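You operate a simulated robot arm through the tools that you are given. There is no shell and no other tool.

You run a simulated two-armed robot. Do the job below in one go: nothing can be reset, and whatever is moved stays where it is left.

## Task
Lift both bricks out of the soak tray on to the drip rack and drain the tray dry.
Fine: shut the drain again. Set down upright: small red brick, small yellow brick.

It is judged by the outcome, as a careful person would: the job done as asked, and still so three seconds after it is handed in. It fails if anything else is knocked over, pushed out of place, dropped, spilled or broken.

## Robot
Two 7-joint arms with fingered hands on one trunk that stands fixed in place. Base frame: the origin is at the foot of the trunk, x ahead of it, y to its left, z up; the work surface is at about z = 866. Readings come in mm, rad, newtons and seconds.
The left shoulder is at [70, 142, 1164], the right one opposite. With the tool pointing down near the work surface each hand reaches from about 420 to 800 mm from the base axis, measured 20 degrees to its own side. Payload 3.6 kg a hand.
Tool frame (each hand has its own): the origin (TCP) lies between the finger pads and is the grasp point; the fingertips stand 25 mm ahead of it; z points along the fingers, y is the line along which they close. The gripper opens to 88 mm; its body begins 29 mm behind the TCP. The gripper is a hand of 5 fingers: y runs from the thumb to the fingers, the wrist lies at [-13, -97, -162] in the tool frame.
Orientation is that of the tool frame in the base frame, as a unit quaternion [w, x, y, z]. With the fingers straight down and the wrist toward the robot, the tool's x, y and z point along [0, 1, 0], [1, 0, 0] and [0, 0, -1] of the base frame.

## Interface
- The arms move only by the tool move_arm. It takes "left_targets", "right_targets" or both (then of equal length, played together; a hand with none holds still); each is a list of rows, each a list of 6 numbers: the turn, a rotation vector about the tool's x, y, z in rad, then the shift along the tool's x, y, z in mm. In form: [[wx, wy, wz, x, y, z], ...]. A call has 1 to 20 rows; each row is the pose to reach, as a shift and turn from the pose commanded when the call began, along the tool's axes at that moment. Each row takes 0.2 s and may step no farther than 50 mm and 0.15 rad from the row before; otherwise, the whole call is refused. Where a pose cannot be reached the arm comes as near as it can. A force on the tool above 40 N (or 10 N above the force at the start of the call, whichever is more), or a blocked arm, ends the call early, and 0.2 s more pass. In this call time passes only in rows, and 0.2 s behind the last. The reply holds the time, the measured pose of the TCP, the force on the tool along the base axes, the opening and the grip force, in the units named above and with some noise, with the torque about the TCP (base axes, N m) and any sound that the robot's microphone picked up, and new pictures: "pictures" is both (left out), scene, wrist or none (wrist: the cameras of the hands that moved).
- Cameras (640 x 400 px; columns grow to the right, rows downward): "scene" is now at [124.5, -36.4, 1378.3]; the picture's right is [-0.45, -0.89, 0.00], its down [-0.62, 0.31, -0.72] and it looks along [0.64, -0.32, -0.70] (base axes); focal length 214 px, centre (320, 200). "left" rides on the left gripper at [-59, -79, -105] in its tool frame; the picture's right is [-0.73, -0.32, 0.61], its down [0.62, -0.68, 0.38] and it looks along [0.29, 0.66, 0.70] (tool axes); focal length 234 px, centre (320, 200). "right" rides on the right gripper at [59, -79, -105] in its tool frame; the picture's right is [-0.73, 0.32, -0.61], its down [-0.62, -0.68, 0.38] and it looks along [-0.29, 0.66, 0.70] (tool axes); focal length 234 px, centre (320, 200). There is no depth. A picture from a camera that has moved, and an enlarged one, comes with that camera's place and axes in the base frame and with its lens.
- lift_body(by): slides the trunk up (or, below 0, down) by that many mm; the arms and the scene camera ride with it, the base frame stays. It gives what a move gives, with no picture.
- finger_targets(index, middle, ring, little, thumb_bend, thumb_turn, hand): sets how far each is bent, from 0 (flat) to 1 (curled in); at 0.3 the hand is open as for a grip, at 0.7 the pads meet at the TCP. One left out holds its place. A second passes; each finger stops where it meets its share of the squeeze, and holds until it gets a number again. It is the only way to open and close the hand. It gives what a move gives, with no picture; readings hold the bend of each and the force on index, middle, ring, little, thumb and palm. thumb_turn goes from beside the hand (0) to across from the fingers (1), as for a grip.
- aim_head(pan, tilt): turns the head with the scene camera to pan (to the left, within 1.501 rad either way) and tilt (down, from -0.506 to 1.204), counted from straight ahead of the robot. It gives what a move gives, and a new picture of the scene camera.
- close_up(camera, box): a new picture of the part [left, top, right, bottom] of that camera's present view, enlarged. The clock stands still meanwhile.
- job_done(): hands the job in; it is judged then, once.

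Places have to be worked out from the pictures, the camera data and where the tool is seen. Open the grippers and draw the arms clear of the work before you hand the job in, unless the task says otherwise.

The tools are called after ">>>" as name(argument=value, ...) on one line, values as JSON. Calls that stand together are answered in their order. move_arm: Moves the arms, as the interface text tells. Its arguments: {"type":"object","properties":{"left_targets":{"type":"array","items":{"type":"array","items":{"type":"number"}}},"right_targets":{"type":"array","items":{"type":"array","items":{"type":"number"}}},"pictures":{"type":"string","enum":["both","scene","wrist","none"]}},"required":[]} The other tools are called the same way: lift_body (by) moves the trunk up or down; finger_targets (index, middle, ring, little, thumb_bend, thumb_turn, hand) moves the fingers one by one; aim_head (pan, tilt) turns the head that bears the scene camera; close_up (camera, box) takes an enlarged picture of a part of a camera's view; job_done () hands the job in.

At the start:

```text
clock: 0.0
left_position: [582.8, -5.3, 1244.1]
left_orientation: [0.0, 0.707, 0.707, 0.0]
left_wrist_force: [-0.2, 0.5, 0.7]
left_ft_torque: [0.03, 0.0, 0.02]
left_gripper_width: 87.9
left_gripper_force: 0.0
left_shape: jaw
left_bend: [0.3, 0.3, 0.3, 0.3, 0.3, 0.98]
left_finger forces: [0.1, 0.0, 0.0, 0.1, 0.0, 0.0]
right_position: [373.2, -425.1, 1250.0]
right_orientation: [0.0, 0.708, 0.707, 0.0]
right_wrist_force: [0.2, 0.2, 0.3]
right_ft_torque: [0.0, -0.01, 0.02]
right_gripper_width: 87.6
right_gripper_force: 0.1
right_shape: jaw
right_bend: [0.3, 0.3, 0.3, 0.3, 0.3, 0.98]
right_finger forces: [0.1, 0.0, 0.1, 0.0, 0.0, 0.1]
trunk travel left (down, up): [-700.0, 240.0]
head pan, tilt (commanded): [-0.466, 0.773]
```

scene: 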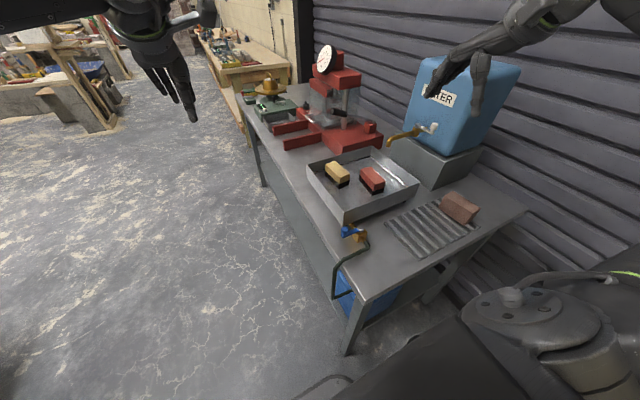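
right: 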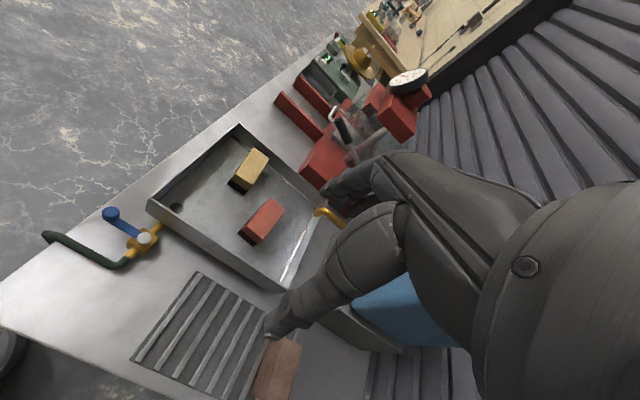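
left: 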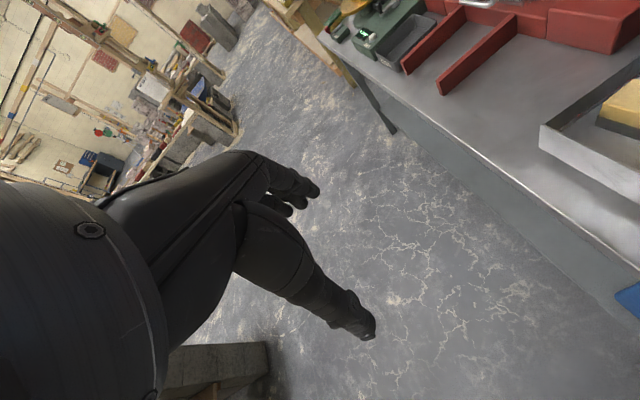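

I see a metal tray with a yellow and a red brick, a valve with blue lever on the near-left, and a slatted rack to the right. I start with close-ups to work out the details.

>>> close_up(camera="scene", box=[290, 130, 490, 255])

>>> close_up(camera="right", box=[30, 110, 350, 310])

>>> close_up(camera="right", box=[30, 180, 190, 280])

>>> close_up(camera="scene", box=[320, 205, 420, 330])

```text
3.20 times, centred on (390, 192) of scene
camera zoom: at [124.5, -36.4, 1378.3], right [-0.45, -0.89, 0.0], down [-0.62, 0.31, -0.72], along [0.64, -0.32, -0.7], focal length 686 px, centre (96, 224)
```

zoom: 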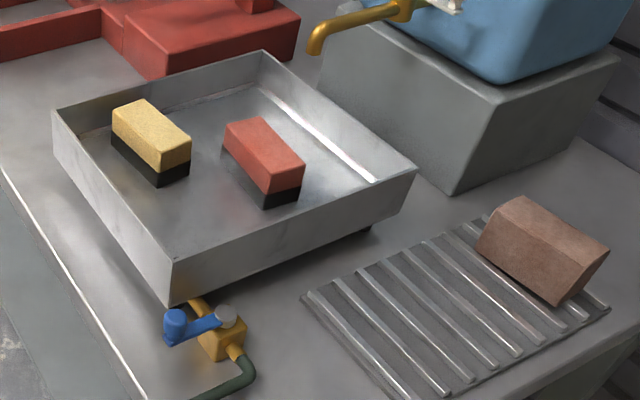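

```text
2.00 times, centred on (190, 210) of right
camera zoom: at [294.4, -367.7, 1355.4], right [0.32, -0.73, 0.61], down [-0.68, -0.62, -0.38], along [0.66, -0.29, -0.7], focal length 468 px, centre (580, 180)
```

zoom: 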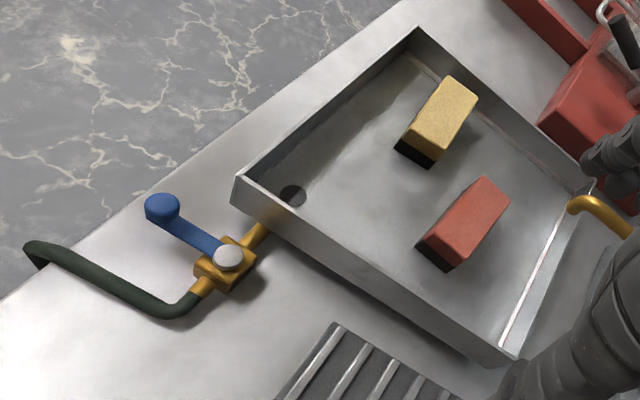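

```text
4.00 times, centred on (110, 230) of right
camera zoom: at [294.4, -367.7, 1355.4], right [0.32, -0.73, 0.61], down [-0.68, -0.62, -0.38], along [0.66, -0.29, -0.7], focal length 937 px, centre (1160, 80)
```

zoom: 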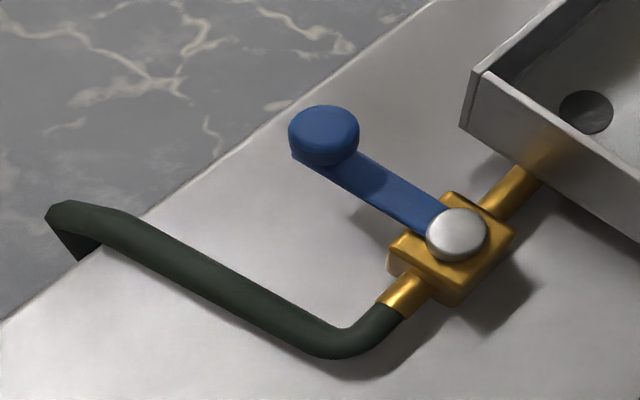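

```text
3.20 times, centred on (370, 268) of scene
camera zoom: at [124.5, -36.4, 1378.3], right [-0.45, -0.89, 0.0], down [-0.62, 0.31, -0.72], along [0.64, -0.32, -0.7], focal length 686 px, centre (160, -16)
```

zoom: 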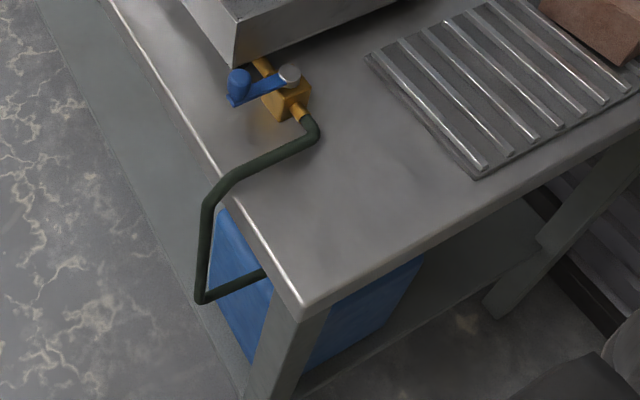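

Rough triangulation gives: tray x 454–711, y −558…−277, rim z≈936; valve pivot ≈[412,−308], lever knob ≈[413,−254,921] (lever across the pipe, so closed); rack x 270–410, y −640…−398. I take finer close-ups for the bricks, rack and valve.

>>> close_up(camera="scene", box=[320, 155, 400, 205])

>>> close_up(camera="right", box=[215, 140, 311, 250])

>>> close_up(camera="scene", box=[380, 185, 490, 265])

>>> close_up(camera="scene", box=[330, 215, 380, 246])

```text
8.00 times, centred on (360, 180) of scene
camera zoom: at [124.5, -36.4, 1378.3], right [-0.45, -0.89, 0.0], down [-0.62, 0.31, -0.72], along [0.64, -0.32, -0.7], focal length 1716 px, centre (0, 360)
```

zoom: 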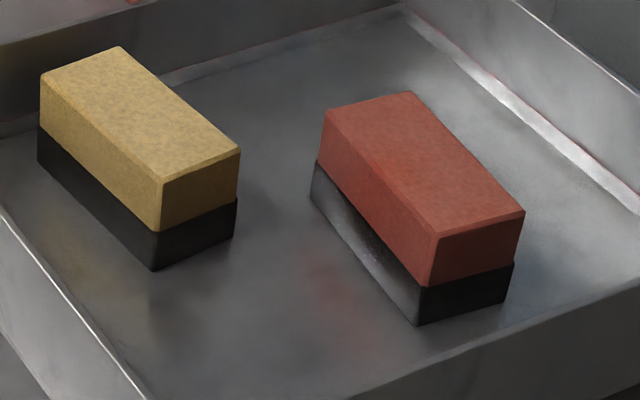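

```text
3.64 times, centred on (263, 195) of right
camera zoom: at [294.4, -367.7, 1355.4], right [0.32, -0.73, 0.61], down [-0.68, -0.62, -0.38], along [0.66, -0.29, -0.7], focal length 852 px, centre (527, 218)
```

zoom: 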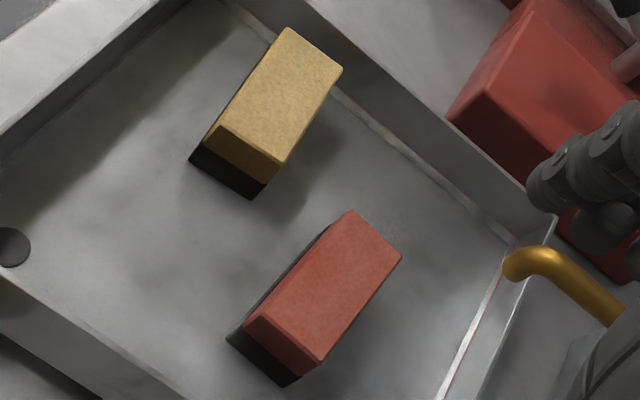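

```text
5.00 times, centred on (435, 225) of scene
camera zoom: at [124.5, -36.4, 1378.3], right [-0.45, -0.89, 0.0], down [-0.62, 0.31, -0.72], along [0.64, -0.32, -0.7], focal length 1072 px, centre (-255, 75)
```

zoom: 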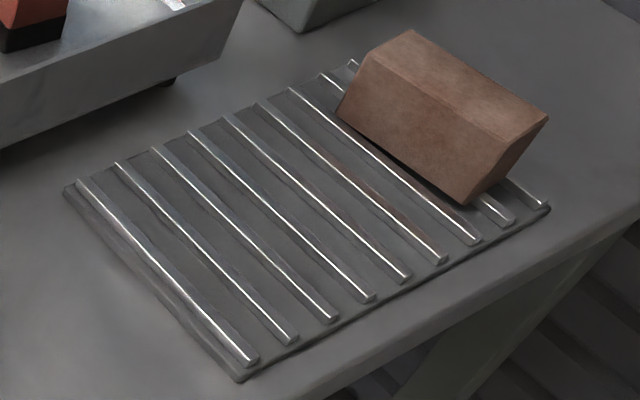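

```text
12.80 times, centred on (355, 230) of scene
camera zoom: at [124.5, -36.4, 1378.3], right [-0.45, -0.89, 0.0], down [-0.62, 0.31, -0.72], along [0.64, -0.32, -0.7], focal length 2745 px, centre (-128, -190)
```

zoom: 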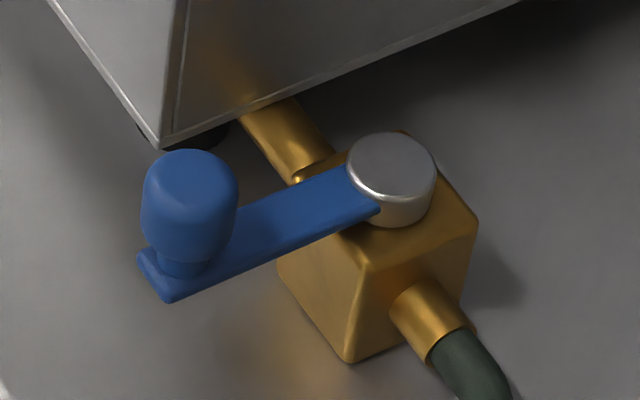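

Bricks work out to about 92×42×48 mm (tops z≈931): yellow centre ≈[641,−363] yawed +6°, red centre ≈[558,−453] yawed −5.5°. The tap spout seems to hang over the tray near the red brick, so I look at it closely.

>>> close_up(camera="scene", box=[370, 90, 490, 200])

>>> close_up(camera="right", box=[290, 150, 410, 270])

>>> aim_head(pan=-0.75, tilt=0.85)

```text
3.64 times, centred on (430, 145) of scene
camera zoom: at [124.5, -36.4, 1378.3], right [-0.45, -0.89, 0.0], down [-0.62, 0.31, -0.72], along [0.64, -0.32, -0.7], focal length 780 px, centre (-80, 400)
```

zoom: 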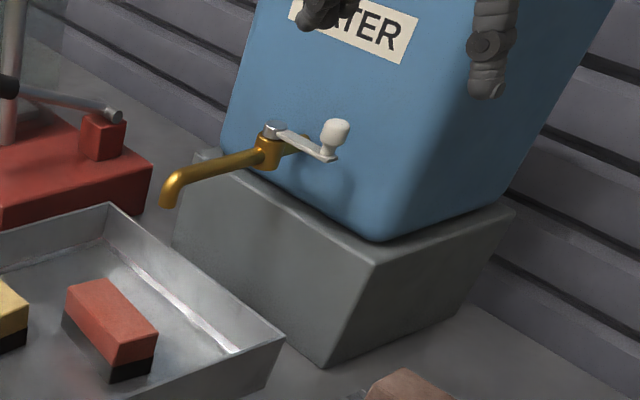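

```text
3.33 times, centred on (350, 210) of right
camera zoom: at [294.4, -367.7, 1355.4], right [0.32, -0.73, 0.61], down [-0.68, -0.62, -0.38], along [0.66, -0.29, -0.7], focal length 781 px, centre (220, 167)
```

zoom: 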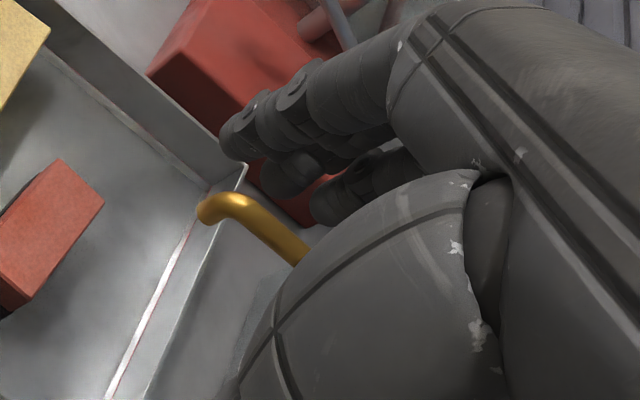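

```text
clock: 0.8
left_position: [584.3, -5.9, 1241.5]
left_orientation: [-0.001, 0.708, 0.706, 0.0]
left_wrist_force: [-0.7, -0.1, 0.0]
left_ft_torque: [-0.02, 0.04, 0.0]
left_gripper_width: 87.9
left_gripper_force: 0.2
left_shape: jaw
left_bend: [0.3, 0.3, 0.3, 0.3, 0.3, 0.98]
left_finger forces: [0.0, 0.0, 0.0, 0.1, 0.0, 0.0]
right_position: [374.4, -426.9, 1251.1]
right_orientation: [0.0, 0.708, 0.706, 0.0]
right_wrist_force: [0.5, -0.1, 0.7]
right_ft_torque: [0.0, -0.03, -0.02]
right_gripper_width: 87.9
right_gripper_force: 0.1
right_shape: jaw
right_bend: [0.3, 0.3, 0.3, 0.3, 0.3, 0.98]
right_finger forces: [0.1, 0.1, 0.0, 0.0, 0.0, 0.0]
trunk travel left (down, up): [-700.0, 240.0]
head pan, tilt (commanded): [-0.75, 0.85]
camera scene: at [108.6, -52.8, 1372.2], right [-0.68, -0.73, 0.0], down [-0.55, 0.51, -0.66], along [0.48, -0.45, -0.75], focal length 214 px, centre (320, 200)
```

scene: 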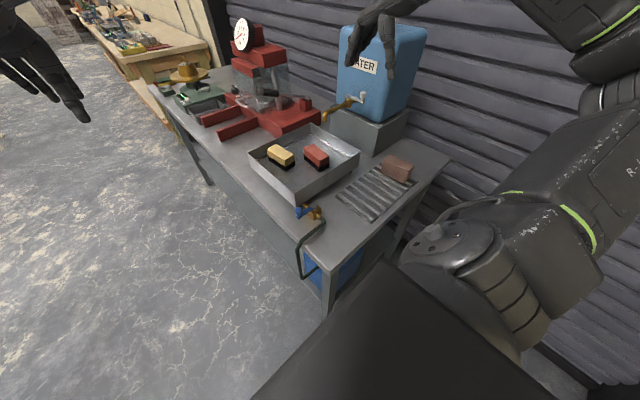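

The spout tip is at about [575,−508,1020], overhanging the tray; the hand over the red brick must keep below or beside it. I look at the hands to learn their shape.

>>> close_up(camera="scene", box=[330, 0, 490, 100])

>>> close_up(camera="scene", box=[0, 0, 200, 125])

>>> close_up(camera="right", box=[240, 100, 640, 400])

>>> close_up(camera="scene", box=[240, 110, 440, 235])

```text
4.00 times, centred on (410, 50) of scene
camera zoom: at [108.6, -52.8, 1372.2], right [-0.68, -0.73, 0.0], down [-0.55, 0.51, -0.66], along [0.48, -0.45, -0.75], focal length 858 px, centre (-40, 800)
```

zoom: 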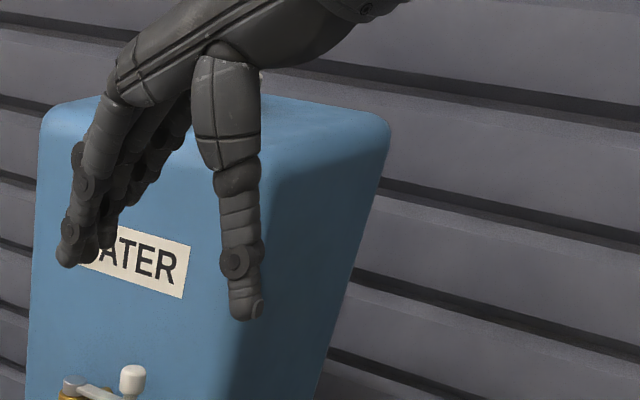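

```text
3.20 times, centred on (100, 62) of scene
camera zoom: at [108.6, -52.8, 1372.2], right [-0.68, -0.73, 0.0], down [-0.55, 0.51, -0.66], along [0.48, -0.45, -0.75], focal length 686 px, centre (1024, 640)
```

zoom: 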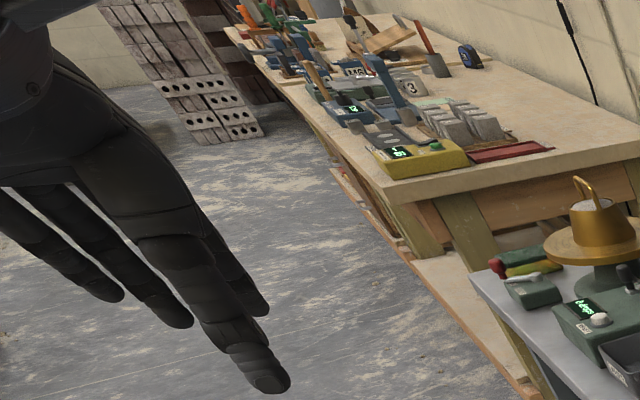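

```text
1.33 times, centred on (440, 250) of right
camera zoom: at [294.4, -367.7, 1355.4], right [0.32, -0.73, 0.61], down [-0.68, -0.62, -0.38], along [0.66, -0.29, -0.7], focal length 312 px, centre (160, 133)
```

zoom: 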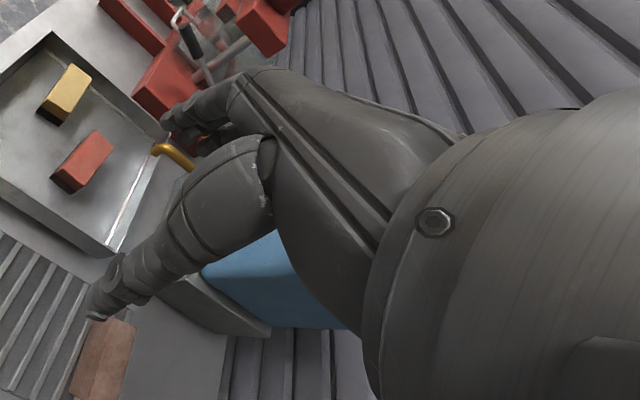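

```text
3.20 times, centred on (340, 172) of scene
camera zoom: at [108.6, -52.8, 1372.2], right [-0.68, -0.73, 0.0], down [-0.55, 0.51, -0.66], along [0.48, -0.45, -0.75], focal length 686 px, centre (256, 288)
```

zoom: 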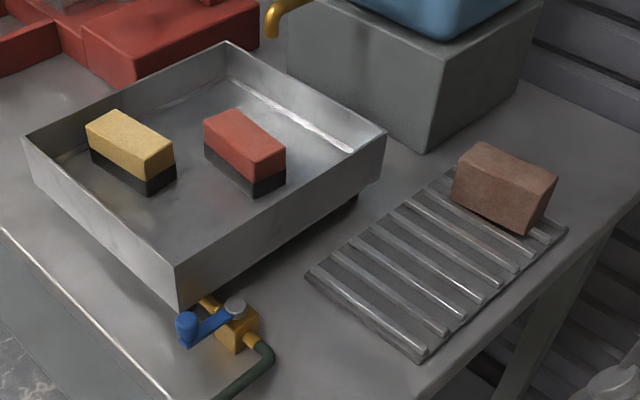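

Seen from the side, the knuckles sit about 50 mm above and 40 mm outward of the TCP, so the hand can work beneath the spout if lifting is combined with a +y shift. I plan to do the valve with the left index finger as a stick, so I curl the other left fingers.

>>> finger_targets(hand="left", index=0.3, middle=1.0, ring=1.0, little=1.0, thumb_bend=0.3, thumb_turn=0.98)

>>> aim_head(pan=-0.2, tilt=0.6)

>>> close_up(camera="left", box=[0, 0, 640, 400])

```text
clock: 1.8
left_position: [582.8, -7.3, 1242.9]
left_orientation: [0.0, 0.707, 0.707, -0.001]
left_wrist_force: [0.6, 1.0, -0.2]
left_ft_torque: [0.01, 0.03, 0.0]
left_gripper_width: 84.9
left_gripper_force: 0.1
left_shape: fingers
left_bend: [0.3, 1.0, 1.0, 1.0, 0.3, 0.96]
left_finger forces: [0.0, 0.0, 0.1, 0.0, 0.0, 0.0]
right_position: [374.6, -426.2, 1249.9]
right_orientation: [0.0, 0.707, 0.707, 0.0]
right_wrist_force: [0.2, 1.4, 0.1]
right_ft_torque: [-0.01, 0.01, 0.02]
right_gripper_width: 87.5
right_gripper_force: 0.0
right_shape: jaw
right_bend: [0.3, 0.3, 0.3, 0.3, 0.3, 0.98]
right_finger forces: [0.0, 0.0, 0.1, 0.0, 0.1, 0.0]
trunk travel left (down, up): [-700.0, 240.0]
head pan, tilt (commanded): [-0.75, 0.85]
```

```text
clock: 2.8
left_position: [583.3, -5.3, 1243.9]
left_orientation: [0.0, 0.707, 0.707, 0.001]
left_wrist_force: [0.3, 0.3, -0.8]
left_ft_torque: [0.01, 0.03, -0.01]
left_gripper_width: 84.7
left_gripper_force: 0.1
left_shape: fingers
left_bend: [0.3, 1.0, 1.0, 1.0, 0.3, 0.96]
left_finger forces: [0.0, 0.0, 0.0, 0.0, 0.0, 0.1]
right_position: [374.5, -425.9, 1250.0]
right_orientation: [0.0, 0.708, 0.706, 0.001]
right_wrist_force: [-0.1, -0.2, 0.1]
right_ft_torque: [-0.03, -0.01, 0.01]
right_gripper_width: 87.8
right_gripper_force: 0.0
right_shape: jaw
right_bend: [0.3, 0.3, 0.3, 0.3, 0.3, 0.98]
right_finger forces: [0.0, 0.0, 0.0, 0.0, 0.0, 0.0]
trunk travel left (down, up): [-700.0, 240.0]
head pan, tilt (commanded): [-0.201, 0.6]
camera scene: at [137.9, -17.3, 1393.1], right [-0.2, -0.98, 0.0], down [-0.55, 0.11, -0.82], along [0.81, -0.17, -0.57], focal length 214 px, centre (320, 200)
```

scene: 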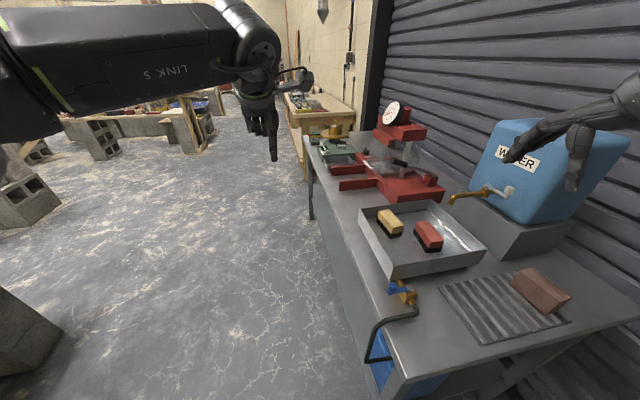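

```text
1.00 times, centred on (320, 200) of left (not enlarged: the box is as wide or as high as the picture)
camera zoom: at [504.3, -65.5, 1347.5], right [-0.32, -0.73, -0.61], down [-0.68, 0.62, -0.38], along [0.66, 0.29, -0.7], focal length 234 px, centre (320, 200)
```

zoom: 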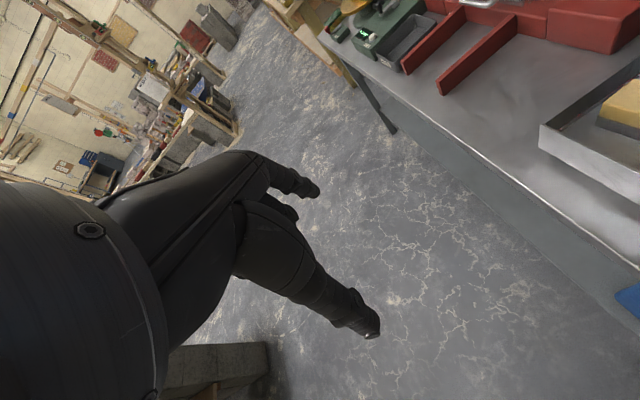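

The left index tip shows at about tool (−4,50,25) and the thumb tip at (0,−55,25). I take close-ups of both hands to check finger layout.

>>> close_up(camera="scene", box=[220, 20, 340, 170])

>>> close_up(camera="scene", box=[490, 70, 640, 200])

>>> close_up(camera="left", box=[200, 130, 420, 360])

>>> close_up(camera="scene", box=[350, 190, 500, 320])

```text
2.67 times, centred on (280, 95) of scene
camera zoom: at [137.9, -17.3, 1393.1], right [-0.2, -0.98, 0.0], down [-0.55, 0.11, -0.82], along [0.81, -0.17, -0.57], focal length 572 px, centre (427, 480)
```

zoom: 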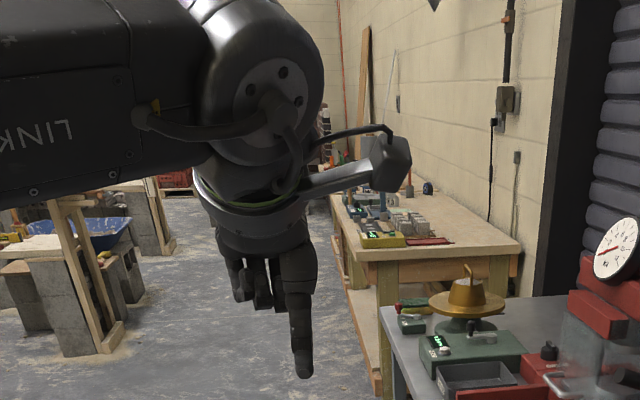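

```text
3.08 times, centred on (565, 135) of scene
camera zoom: at [137.9, -17.3, 1393.1], right [-0.2, -0.98, 0.0], down [-0.55, 0.11, -0.82], along [0.81, -0.17, -0.57], focal length 660 px, centre (-434, 400)
```

zoom: 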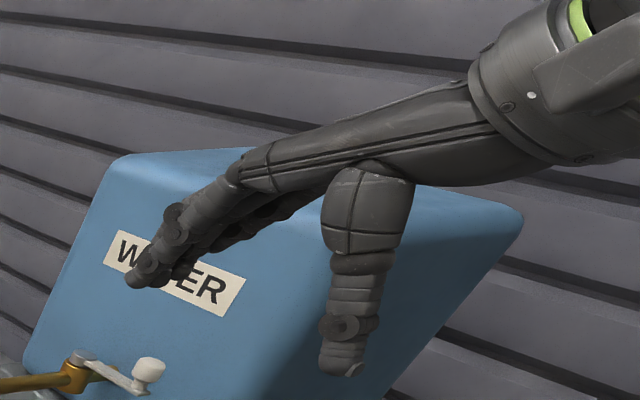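

```text
1.74 times, centred on (310, 245) of left
camera zoom: at [504.3, -65.5, 1347.5], right [-0.32, -0.73, -0.61], down [-0.68, 0.62, -0.38], along [0.66, 0.29, -0.7], focal length 407 px, centre (337, 122)
```

zoom: 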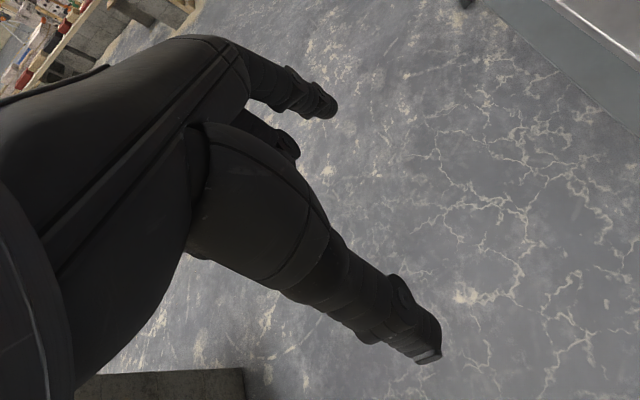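

```text
3.08 times, centred on (425, 255) of scene
camera zoom: at [137.9, -17.3, 1393.1], right [-0.2, -0.98, 0.0], down [-0.55, 0.11, -0.82], along [0.81, -0.17, -0.57], focal length 660 px, centre (-3, 31)
```

zoom: 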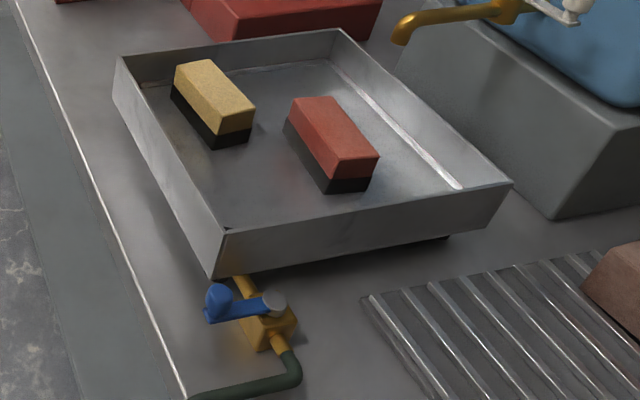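

The knuckle line is near tool (0,36,−49) and index tip near (0,50,22). I tuck the left thumb to the side to see whether only the index remains as the lowest part.

>>> finger_targets(hand="left", thumb_turn=0.0, thumb_bend=0.0)

>>> close_up(camera="left", box=[100, 100, 500, 400])

>>> close_up(camera="scene", box=[220, 20, 340, 170])

```text
clock: 3.8
left_position: [582.3, -7.5, 1243.7]
left_orientation: [0.001, 0.707, 0.707, 0.001]
left_wrist_force: [-0.2, 0.6, -0.3]
left_ft_torque: [-0.04, 0.01, 0.02]
left_gripper_width: 129.8
left_gripper_force: 0.0
left_shape: fingers
left_bend: [0.3, 1.0, 1.0, 1.0, 0.0, 0.0]
left_finger forces: [0.0, 0.0, 0.1, 0.0, 0.0, 0.0]
right_position: [374.3, -427.0, 1250.3]
right_orientation: [-0.001, 0.708, 0.707, 0.0]
right_wrist_force: [0.2, -0.3, 0.2]
right_ft_torque: [-0.02, -0.01, -0.01]
right_gripper_width: 87.7
right_gripper_force: 0.1
right_shape: jaw
right_bend: [0.3, 0.3, 0.3, 0.3, 0.3, 0.98]
right_finger forces: [0.1, 0.0, 0.0, 0.0, 0.1, 0.1]
trunk travel left (down, up): [-700.0, 240.0]
head pan, tilt (commanded): [-0.201, 0.6]
```

```text
1.33 times, centred on (300, 250) of left
camera zoom: at [504.3, -65.5, 1347.5], right [-0.32, -0.73, -0.61], down [-0.68, 0.62, -0.38], along [0.66, 0.29, -0.7], focal length 312 px, centre (347, 133)
```

zoom: 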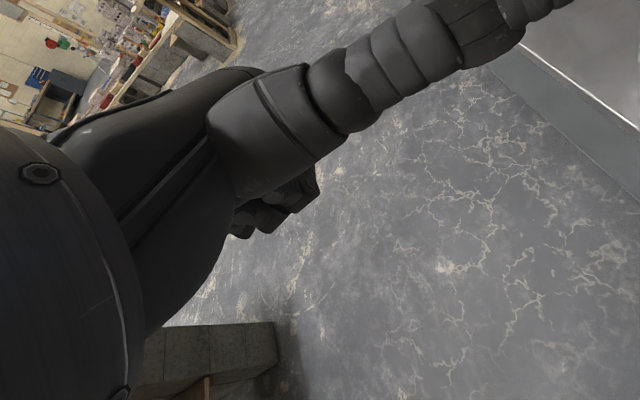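

```text
2.67 times, centred on (280, 95) of scene
camera zoom: at [138.0, -17.2, 1393.1], right [-0.2, -0.98, 0.0], down [-0.55, 0.11, -0.82], along [0.81, -0.16, -0.57], focal length 572 px, centre (427, 480)
```

zoom: 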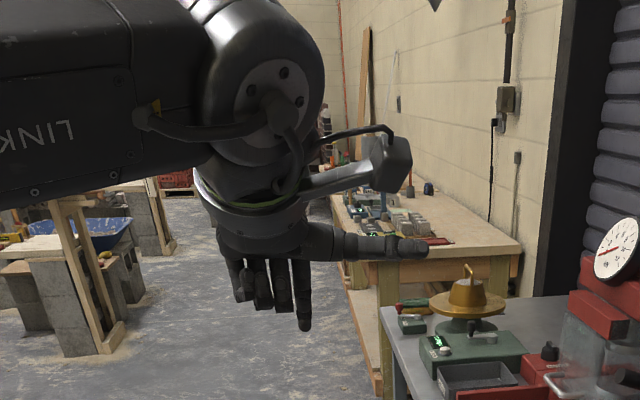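

With the thumb turned out it sticks sideways over the tray. I try it curled across the palm instead.

>>> finger_targets(hand="left", thumb_turn=1.0, thumb_bend=1.0)

>>> close_up(camera="left", box=[100, 100, 500, 400])

>>> close_up(camera="scene", box=[220, 20, 340, 170])

```text
clock: 4.8
left_position: [582.5, -5.7, 1243.1]
left_orientation: [0.001, 0.707, 0.708, 0.0]
left_wrist_force: [-0.1, 0.0, 0.4]
left_ft_torque: [0.0, -0.02, 0.0]
left_gripper_width: 20.1
left_gripper_force: 0.1
left_shape: fingers
left_bend: [0.29, 1.0, 1.0, 1.0, 0.98, 1.0]
left_finger forces: [0.1, 0.0, 0.0, 0.2, 0.0, 0.0]
right_position: [374.6, -426.3, 1249.5]
right_orientation: [-0.001, 0.708, 0.706, 0.0]
right_wrist_force: [1.0, -0.4, -0.1]
right_ft_torque: [-0.01, -0.02, 0.0]
right_gripper_width: 87.7
right_gripper_force: 0.0
right_shape: jaw
right_bend: [0.3, 0.3, 0.3, 0.3, 0.3, 0.98]
right_finger forces: [0.0, 0.0, 0.1, 0.0, 0.1, 0.0]
trunk travel left (down, up): [-700.0, 240.0]
head pan, tilt (commanded): [-0.201, 0.6]
```

```text
1.33 times, centred on (300, 250) of left
camera zoom: at [504.3, -65.5, 1347.5], right [-0.32, -0.73, -0.61], down [-0.68, 0.62, -0.38], along [0.66, 0.29, -0.7], focal length 312 px, centre (347, 133)
```

zoom: 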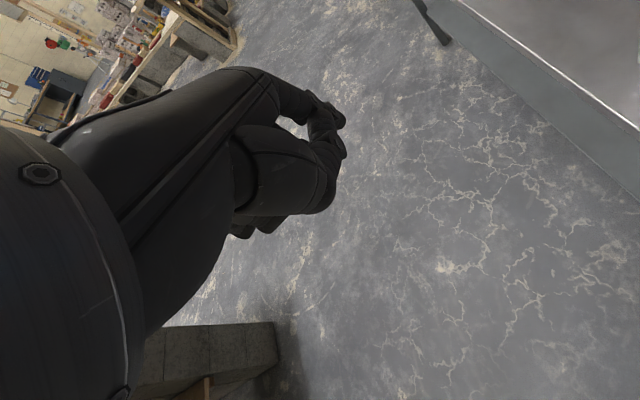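

```text
2.67 times, centred on (280, 95) of scene
camera zoom: at [138.0, -17.2, 1393.1], right [-0.2, -0.98, 0.0], down [-0.55, 0.11, -0.82], along [0.81, -0.16, -0.57], focal length 572 px, centre (427, 480)
```

zoom: 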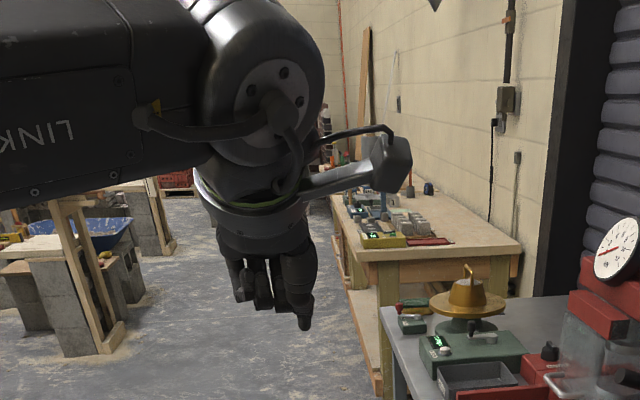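

The curled thumb covers the index tip. I try the thumb beside the hand but bent.

>>> finger_targets(hand="left", thumb_turn=0.0, thumb_bend=1.0)

>>> close_up(camera="left", box=[100, 100, 500, 400])

>>> close_up(camera="scene", box=[220, 20, 340, 170])

```text
clock: 5.8
left_position: [582.4, -6.3, 1243.9]
left_orientation: [0.0, 0.707, 0.707, 0.0]
left_wrist_force: [-0.4, -0.4, 0.1]
left_ft_torque: [-0.02, 0.0, 0.01]
left_gripper_width: 41.3
left_gripper_force: 0.0
left_shape: fingers
left_bend: [0.3, 1.0, 1.0, 1.0, 1.0, 0.0]
left_finger forces: [0.1, 0.0, 0.0, 0.0, 0.0, 0.1]
right_position: [374.8, -427.6, 1249.7]
right_orientation: [0.0, 0.708, 0.707, 0.0]
right_wrist_force: [0.1, 0.1, -0.5]
right_ft_torque: [-0.02, 0.03, -0.02]
right_gripper_width: 87.8
right_gripper_force: 0.2
right_shape: jaw
right_bend: [0.3, 0.3, 0.3, 0.3, 0.3, 0.98]
right_finger forces: [0.0, 0.0, 0.1, 0.0, 0.0, 0.0]
trunk travel left (down, up): [-700.0, 240.0]
head pan, tilt (commanded): [-0.201, 0.6]
```

```text
1.33 times, centred on (300, 250) of left
camera zoom: at [504.3, -65.5, 1347.5], right [-0.32, -0.73, -0.61], down [-0.68, 0.62, -0.38], along [0.66, 0.29, -0.7], focal length 312 px, centre (347, 133)
```

zoom: 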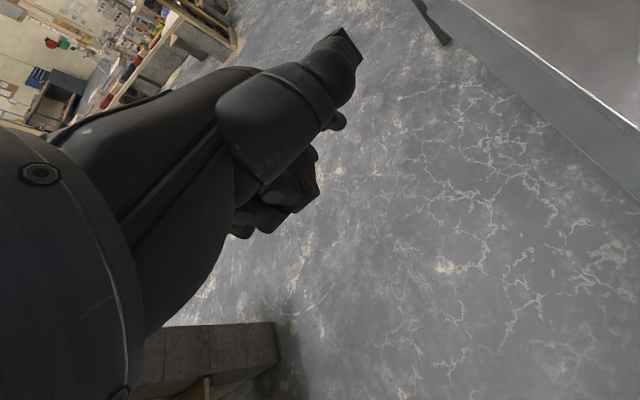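

```text
2.67 times, centred on (280, 95) of scene
camera zoom: at [138.0, -17.2, 1393.1], right [-0.2, -0.98, 0.0], down [-0.55, 0.11, -0.82], along [0.81, -0.16, -0.57], focal length 572 px, centre (427, 480)
```

zoom: 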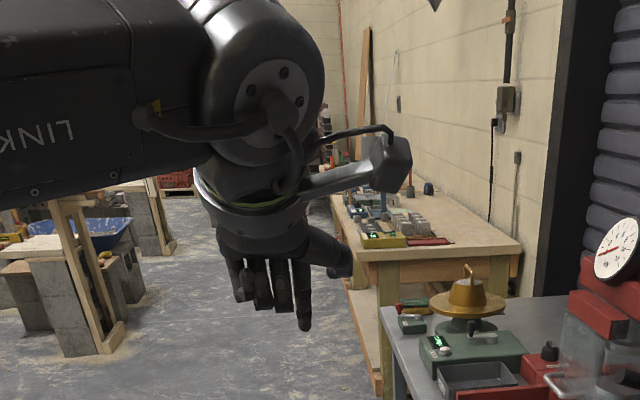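

With the thumb bent beside the hand, the index tip (tool ≈(0,50,25)) is the lowest part, about 23 mm below the rest. I move the left hand to a hover point above the table edge beside the valve knob, ending at TCP ≈[392,−250,1113].

>>> move_arm(left_targets=[[0, 0, 0, 0, -48, 0], [0, 0, 0, 0, -96, 0], [0, 0, 0, 0, -144, 0], [0, 0, 0, 0, -191, 0], [0, 0, 0, -41, -191, 22], [0, 0, 0, -82, -191, 44], [0, 0, 0, -123, -191, 66], [0, 0, 0, -164, -191, 88], [0, 0, 0, -205, -191, 110], [0, 0, 0, -244, -191, 130]], pictures="both")

>>> aim_head(pan=-0.6, tilt=0.95)

```text
clock: 8.0
left_position: [404.6, -232.0, 1124.7]
left_orientation: [0.009, 0.699, 0.715, -0.011]
left_wrist_force: [0.2, 0.3, 0.3]
left_ft_torque: [-0.02, 0.0, -0.03]
left_gripper_width: 41.8
left_gripper_force: 0.0
left_shape: fingers
left_bend: [0.3, 1.0, 1.0, 1.0, 1.0, 0.0]
left_finger forces: [0.0, 0.1, 0.0, 0.1, 0.0, 0.0]
left hand out of reach, approached as far as the arm can: row 10
right_position: [375.2, -427.1, 1250.0]
right_orientation: [0.0, 0.707, 0.707, -0.001]
right_wrist_force: [-0.2, 0.7, -0.7]
right_ft_torque: [-0.03, 0.04, -0.02]
right_gripper_width: 87.5
right_gripper_force: 0.0
right_shape: jaw
right_bend: [0.3, 0.3, 0.3, 0.3, 0.3, 0.98]
right_finger forces: [0.1, 0.0, 0.0, 0.0, 0.0, 0.0]
trunk travel left (down, up): [-700.0, 240.0]
head pan, tilt (commanded): [-0.201, 0.6]
camera scene: at [138.4, -17.4, 1393.1], right [-0.2, -0.98, 0.0], down [-0.55, 0.11, -0.82], along [0.81, -0.16, -0.57], focal length 214 px, centre (320, 200)
camera left: at [328.5, -291.6, 1230.8], right [-0.31, -0.75, -0.59], down [-0.7, 0.59, -0.4], along [0.65, 0.29, -0.71], focal length 234 px, centre (320, 200)
```

scene: 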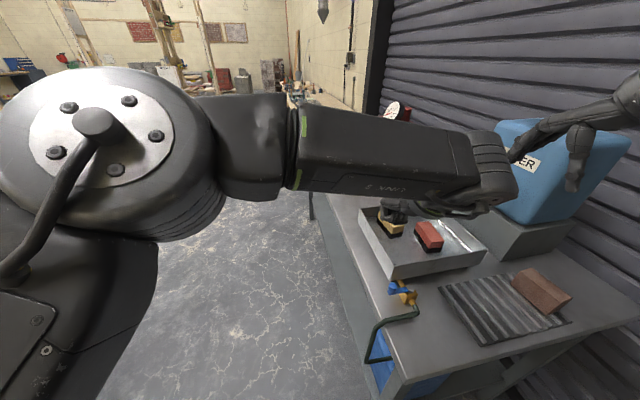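
left: 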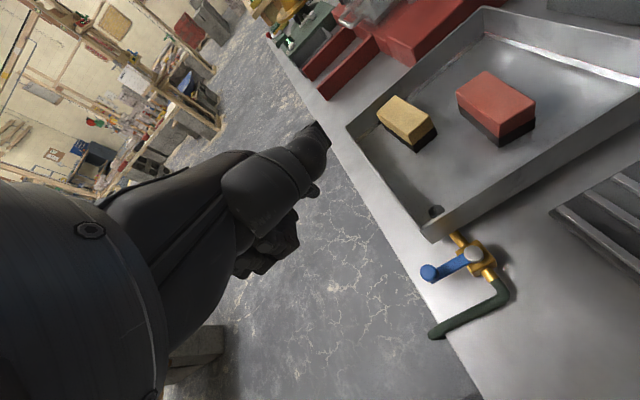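

```text
clock: 8.8
left_position: [404.3, -232.8, 1119.3]
left_orientation: [0.004, 0.698, 0.716, -0.008]
left_wrist_force: [0.3, 0.5, 0.2]
left_ft_torque: [0.0, 0.0, 0.01]
left_gripper_width: 41.7
left_gripper_force: 0.0
left_shape: fingers
left_bend: [0.3, 1.0, 1.0, 1.0, 1.0, 0.0]
left_finger forces: [0.0, 0.0, 0.0, 0.1, 0.0, 0.0]
right_position: [374.2, -425.7, 1248.6]
right_orientation: [0.001, 0.708, 0.707, 0.0]
right_wrist_force: [0.2, 0.3, -0.3]
right_ft_torque: [-0.01, -0.03, -0.02]
right_gripper_width: 87.5
right_gripper_force: 0.0
right_shape: jaw
right_bend: [0.3, 0.3, 0.3, 0.3, 0.3, 0.98]
right_finger forces: [0.1, 0.0, 0.0, 0.1, 0.1, 0.0]
trunk travel left (down, up): [-700.0, 240.0]
head pan, tilt (commanded): [-0.6, 0.949]
camera scene: at [111.3, -40.8, 1364.8], right [-0.56, -0.83, 0.0], down [-0.67, 0.46, -0.58], along [0.48, -0.33, -0.81], focal length 214 px, centre (320, 200)
```

scene: 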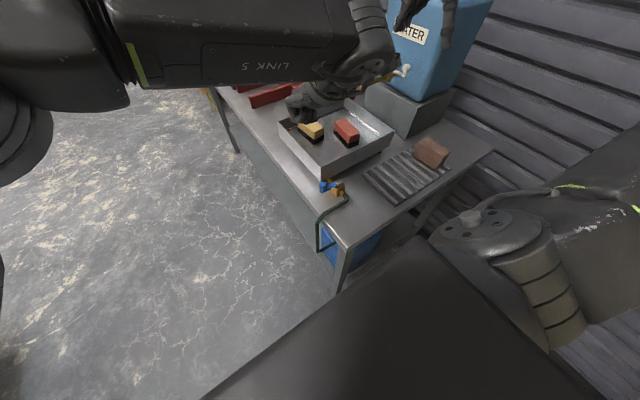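

The left arm can't reach that point with the wrist toward the robot. I turn the hand about 45° clockwise (seen from above) to align it with the forearm, which suits this reach.

>>> move_arm(left_targets=[[0, 0, 0.131, 6, 1, 0], [0, 0, 0.262, 12, 2, 0], [0, 0, 0.393, 18, 3, 0], [0, 0, 0.524, 24, 5, 0], [0, 0, 0.655, 30, 6, 0], [0, 0, 0.785, 35, 8, 0]], pictures="both")

```text
clock: 10.2
left_position: [399.0, -205.7, 1113.2]
left_orientation: [0.0, 0.924, 0.382, 0.0]
left_wrist_force: [-0.5, -0.4, 1.1]
left_ft_torque: [-0.02, -0.02, 0.01]
left_gripper_width: 41.5
left_gripper_force: 0.1
left_shape: fingers
left_bend: [0.3, 1.0, 1.0, 1.0, 1.0, 0.0]
left_finger forces: [0.1, 0.1, 0.0, 0.1, 0.1, 0.0]
right_position: [374.5, -426.8, 1250.4]
right_orientation: [0.0, 0.708, 0.707, 0.001]
right_wrist_force: [0.5, -0.1, 0.1]
right_ft_torque: [-0.01, -0.01, 0.0]
right_gripper_width: 87.7
right_gripper_force: 0.0
right_shape: jaw
right_bend: [0.3, 0.3, 0.3, 0.3, 0.3, 0.98]
right_finger forces: [0.0, 0.0, 0.1, 0.0, 0.1, 0.0]
trunk travel left (down, up): [-700.0, 240.0]
head pan, tilt (commanded): [-0.6, 0.949]
camera scene: at [111.9, -40.1, 1364.7], right [-0.57, -0.82, 0.0], down [-0.67, 0.46, -0.58], along [0.48, -0.33, -0.81], focal length 214 px, centre (320, 200)
camera left: at [303.7, -191.6, 1218.1], right [-0.74, -0.28, -0.61], down [-0.04, 0.92, -0.38], along [0.67, -0.26, -0.7], focal length 234 px, centre (320, 200)
```

scene: 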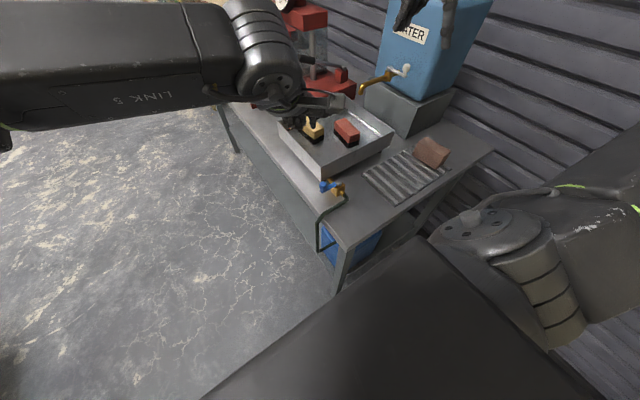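
left: 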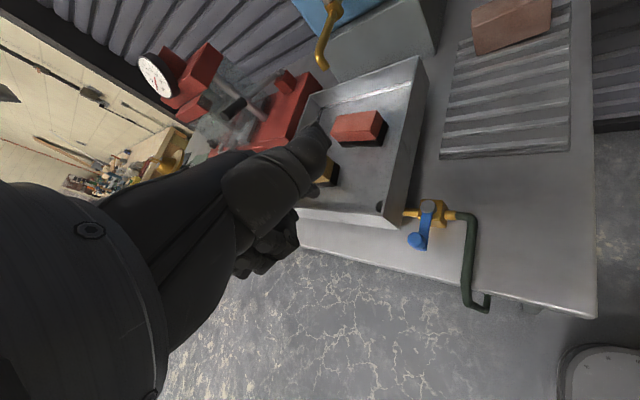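

The hand reached yaw −45° at [399,−206,1113]. I take a close-up from the left wrist camera of the valve for refined position.

>>> close_up(camera="left", box=[370, 180, 498, 260])

>>> close_up(camera="left", box=[230, 80, 390, 280])

>>> close_up(camera="scene", box=[230, 60, 390, 220])

```text
5.00 times, centred on (434, 220) of left
camera zoom: at [303.7, -191.6, 1218.1], right [-0.74, -0.28, -0.61], down [-0.04, 0.92, -0.38], along [0.67, -0.26, -0.7], focal length 1171 px, centre (-250, 100)
```

zoom: 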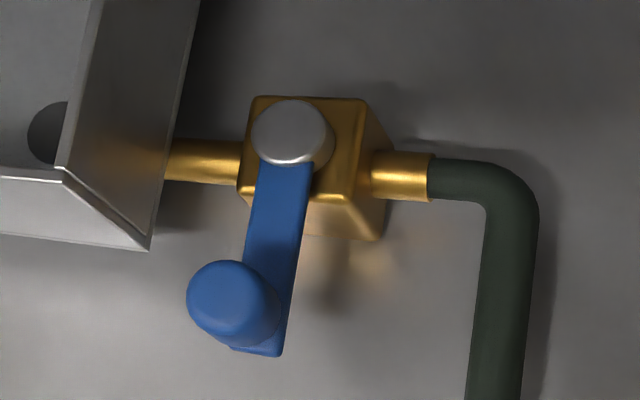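

```text
2.00 times, centred on (310, 180) of left
camera zoom: at [303.7, -191.6, 1218.1], right [-0.74, -0.28, -0.61], down [-0.04, 0.92, -0.38], along [0.67, -0.26, -0.7], focal length 468 px, centre (340, 240)
```

zoom: 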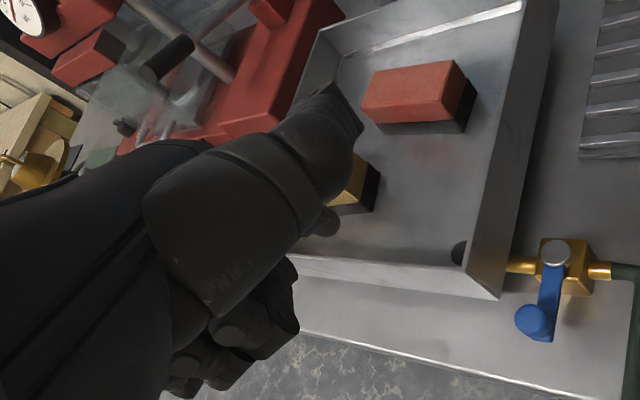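

```text
2.50 times, centred on (310, 140) of scene
camera zoom: at [111.9, -40.1, 1364.7], right [-0.57, -0.82, 0.0], down [-0.67, 0.46, -0.58], along [0.48, -0.33, -0.81], focal length 536 px, centre (345, 350)
```

zoom: 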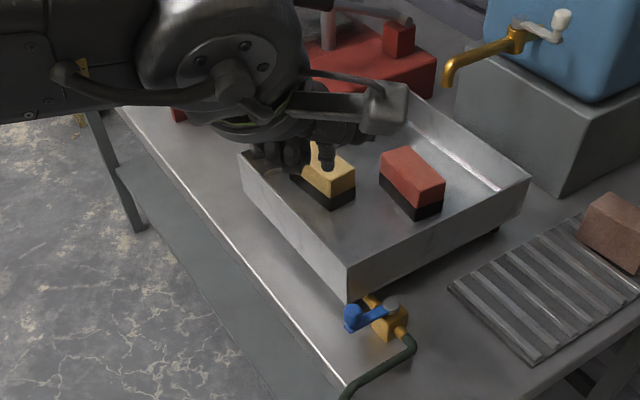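

Triangulation now gives knob top [413,−256,921], pivot [411,−310], tray corner [451,−277], and the index tip centre at tool (−5,51,20). I descend part-way with the index beside the knob (between knob and table edge side, +x of it) and check.

>>> move_arm(left_targets=[[0, 0, 0, 5.4, 8.7, 35], [0, 0, 0, 5.4, 8.7, 75], [0, 0, 0, 5.4, 8.7, 115], [0, 0, 0, 5.4, 8.7, 150]], pictures="both")

>>> close_up(camera="scene", box=[280, 120, 400, 220])

>>> close_up(camera="left", box=[250, 140, 450, 340])

```text
clock: 11.2
left_position: [409.8, -209.0, 964.4]
left_orientation: [0.0, 0.924, 0.382, 0.0]
left_wrist_force: [-0.3, -0.1, -0.3]
left_ft_torque: [-0.01, -0.02, 0.04]
left_gripper_width: 41.7
left_gripper_force: 0.1
left_shape: fingers
left_bend: [0.3, 1.0, 1.0, 1.0, 1.0, 0.0]
left_finger forces: [0.0, 0.0, 0.0, 0.0, 0.1, 0.0]
right_position: [375.3, -427.0, 1251.2]
right_orientation: [0.0, 0.708, 0.706, 0.0]
right_wrist_force: [0.8, -0.2, 0.1]
right_ft_torque: [0.0, -0.02, 0.0]
right_gripper_width: 87.7
right_gripper_force: 0.1
right_shape: jaw
right_bend: [0.3, 0.3, 0.3, 0.3, 0.3, 0.98]
right_finger forces: [0.0, 0.1, 0.1, 0.0, 0.1, 0.0]
trunk travel left (down, up): [-700.0, 240.0]
head pan, tilt (commanded): [-0.6, 0.949]
camera scene: at [112.1, -40.9, 1364.7], right [-0.57, -0.82, 0.0], down [-0.67, 0.46, -0.58], along [0.48, -0.33, -0.81], focal length 214 px, centre (320, 200)
camera left: at [313.3, -195.0, 1068.5], right [-0.74, -0.29, -0.61], down [-0.04, 0.92, -0.38], along [0.67, -0.26, -0.7], focal length 234 px, centre (320, 200)
```

scene: 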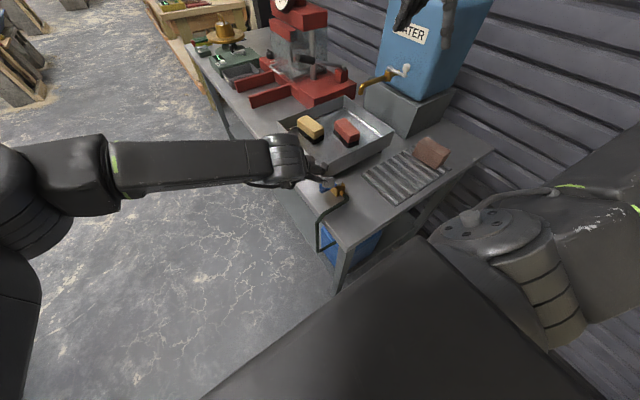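
left: 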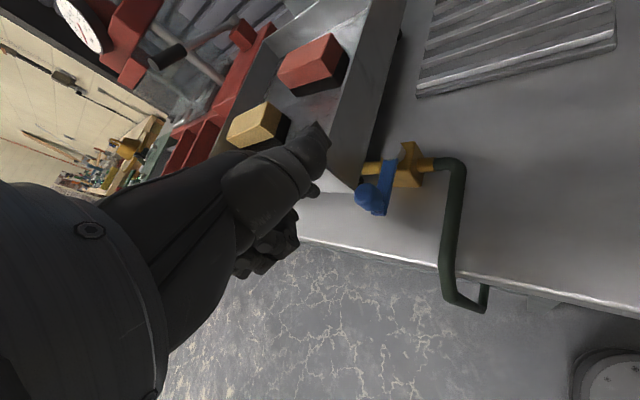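

```text
4.00 times, centred on (340, 170) of scene
camera zoom: at [112.1, -40.9, 1364.7], right [-0.57, -0.82, 0.0], down [-0.67, 0.46, -0.58], along [0.48, -0.33, -0.81], focal length 858 px, centre (240, 320)
```

zoom: 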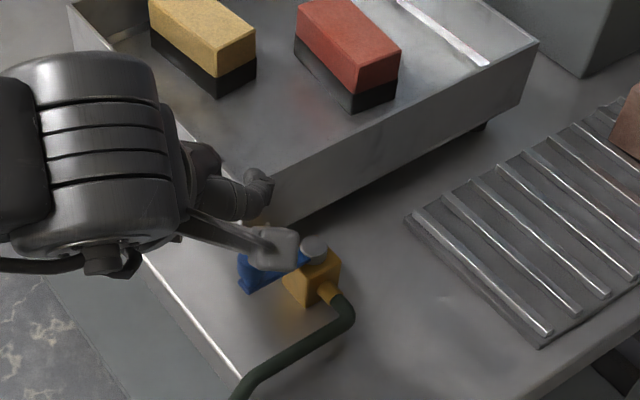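

```text
2.00 times, centred on (350, 240) of left
camera zoom: at [313.3, -195.0, 1068.5], right [-0.74, -0.29, -0.61], down [-0.04, 0.92, -0.38], along [0.67, -0.26, -0.7], focal length 468 px, centre (260, 120)
```

zoom: 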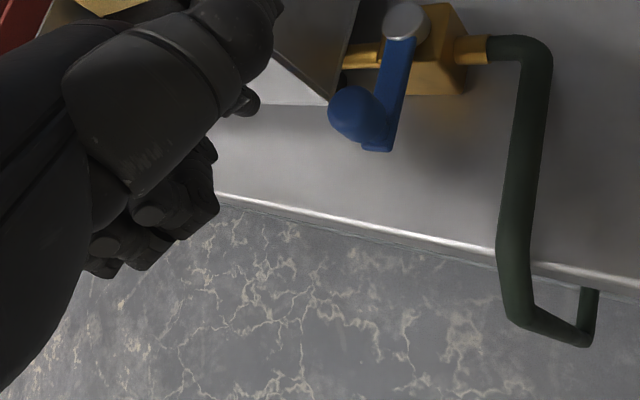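

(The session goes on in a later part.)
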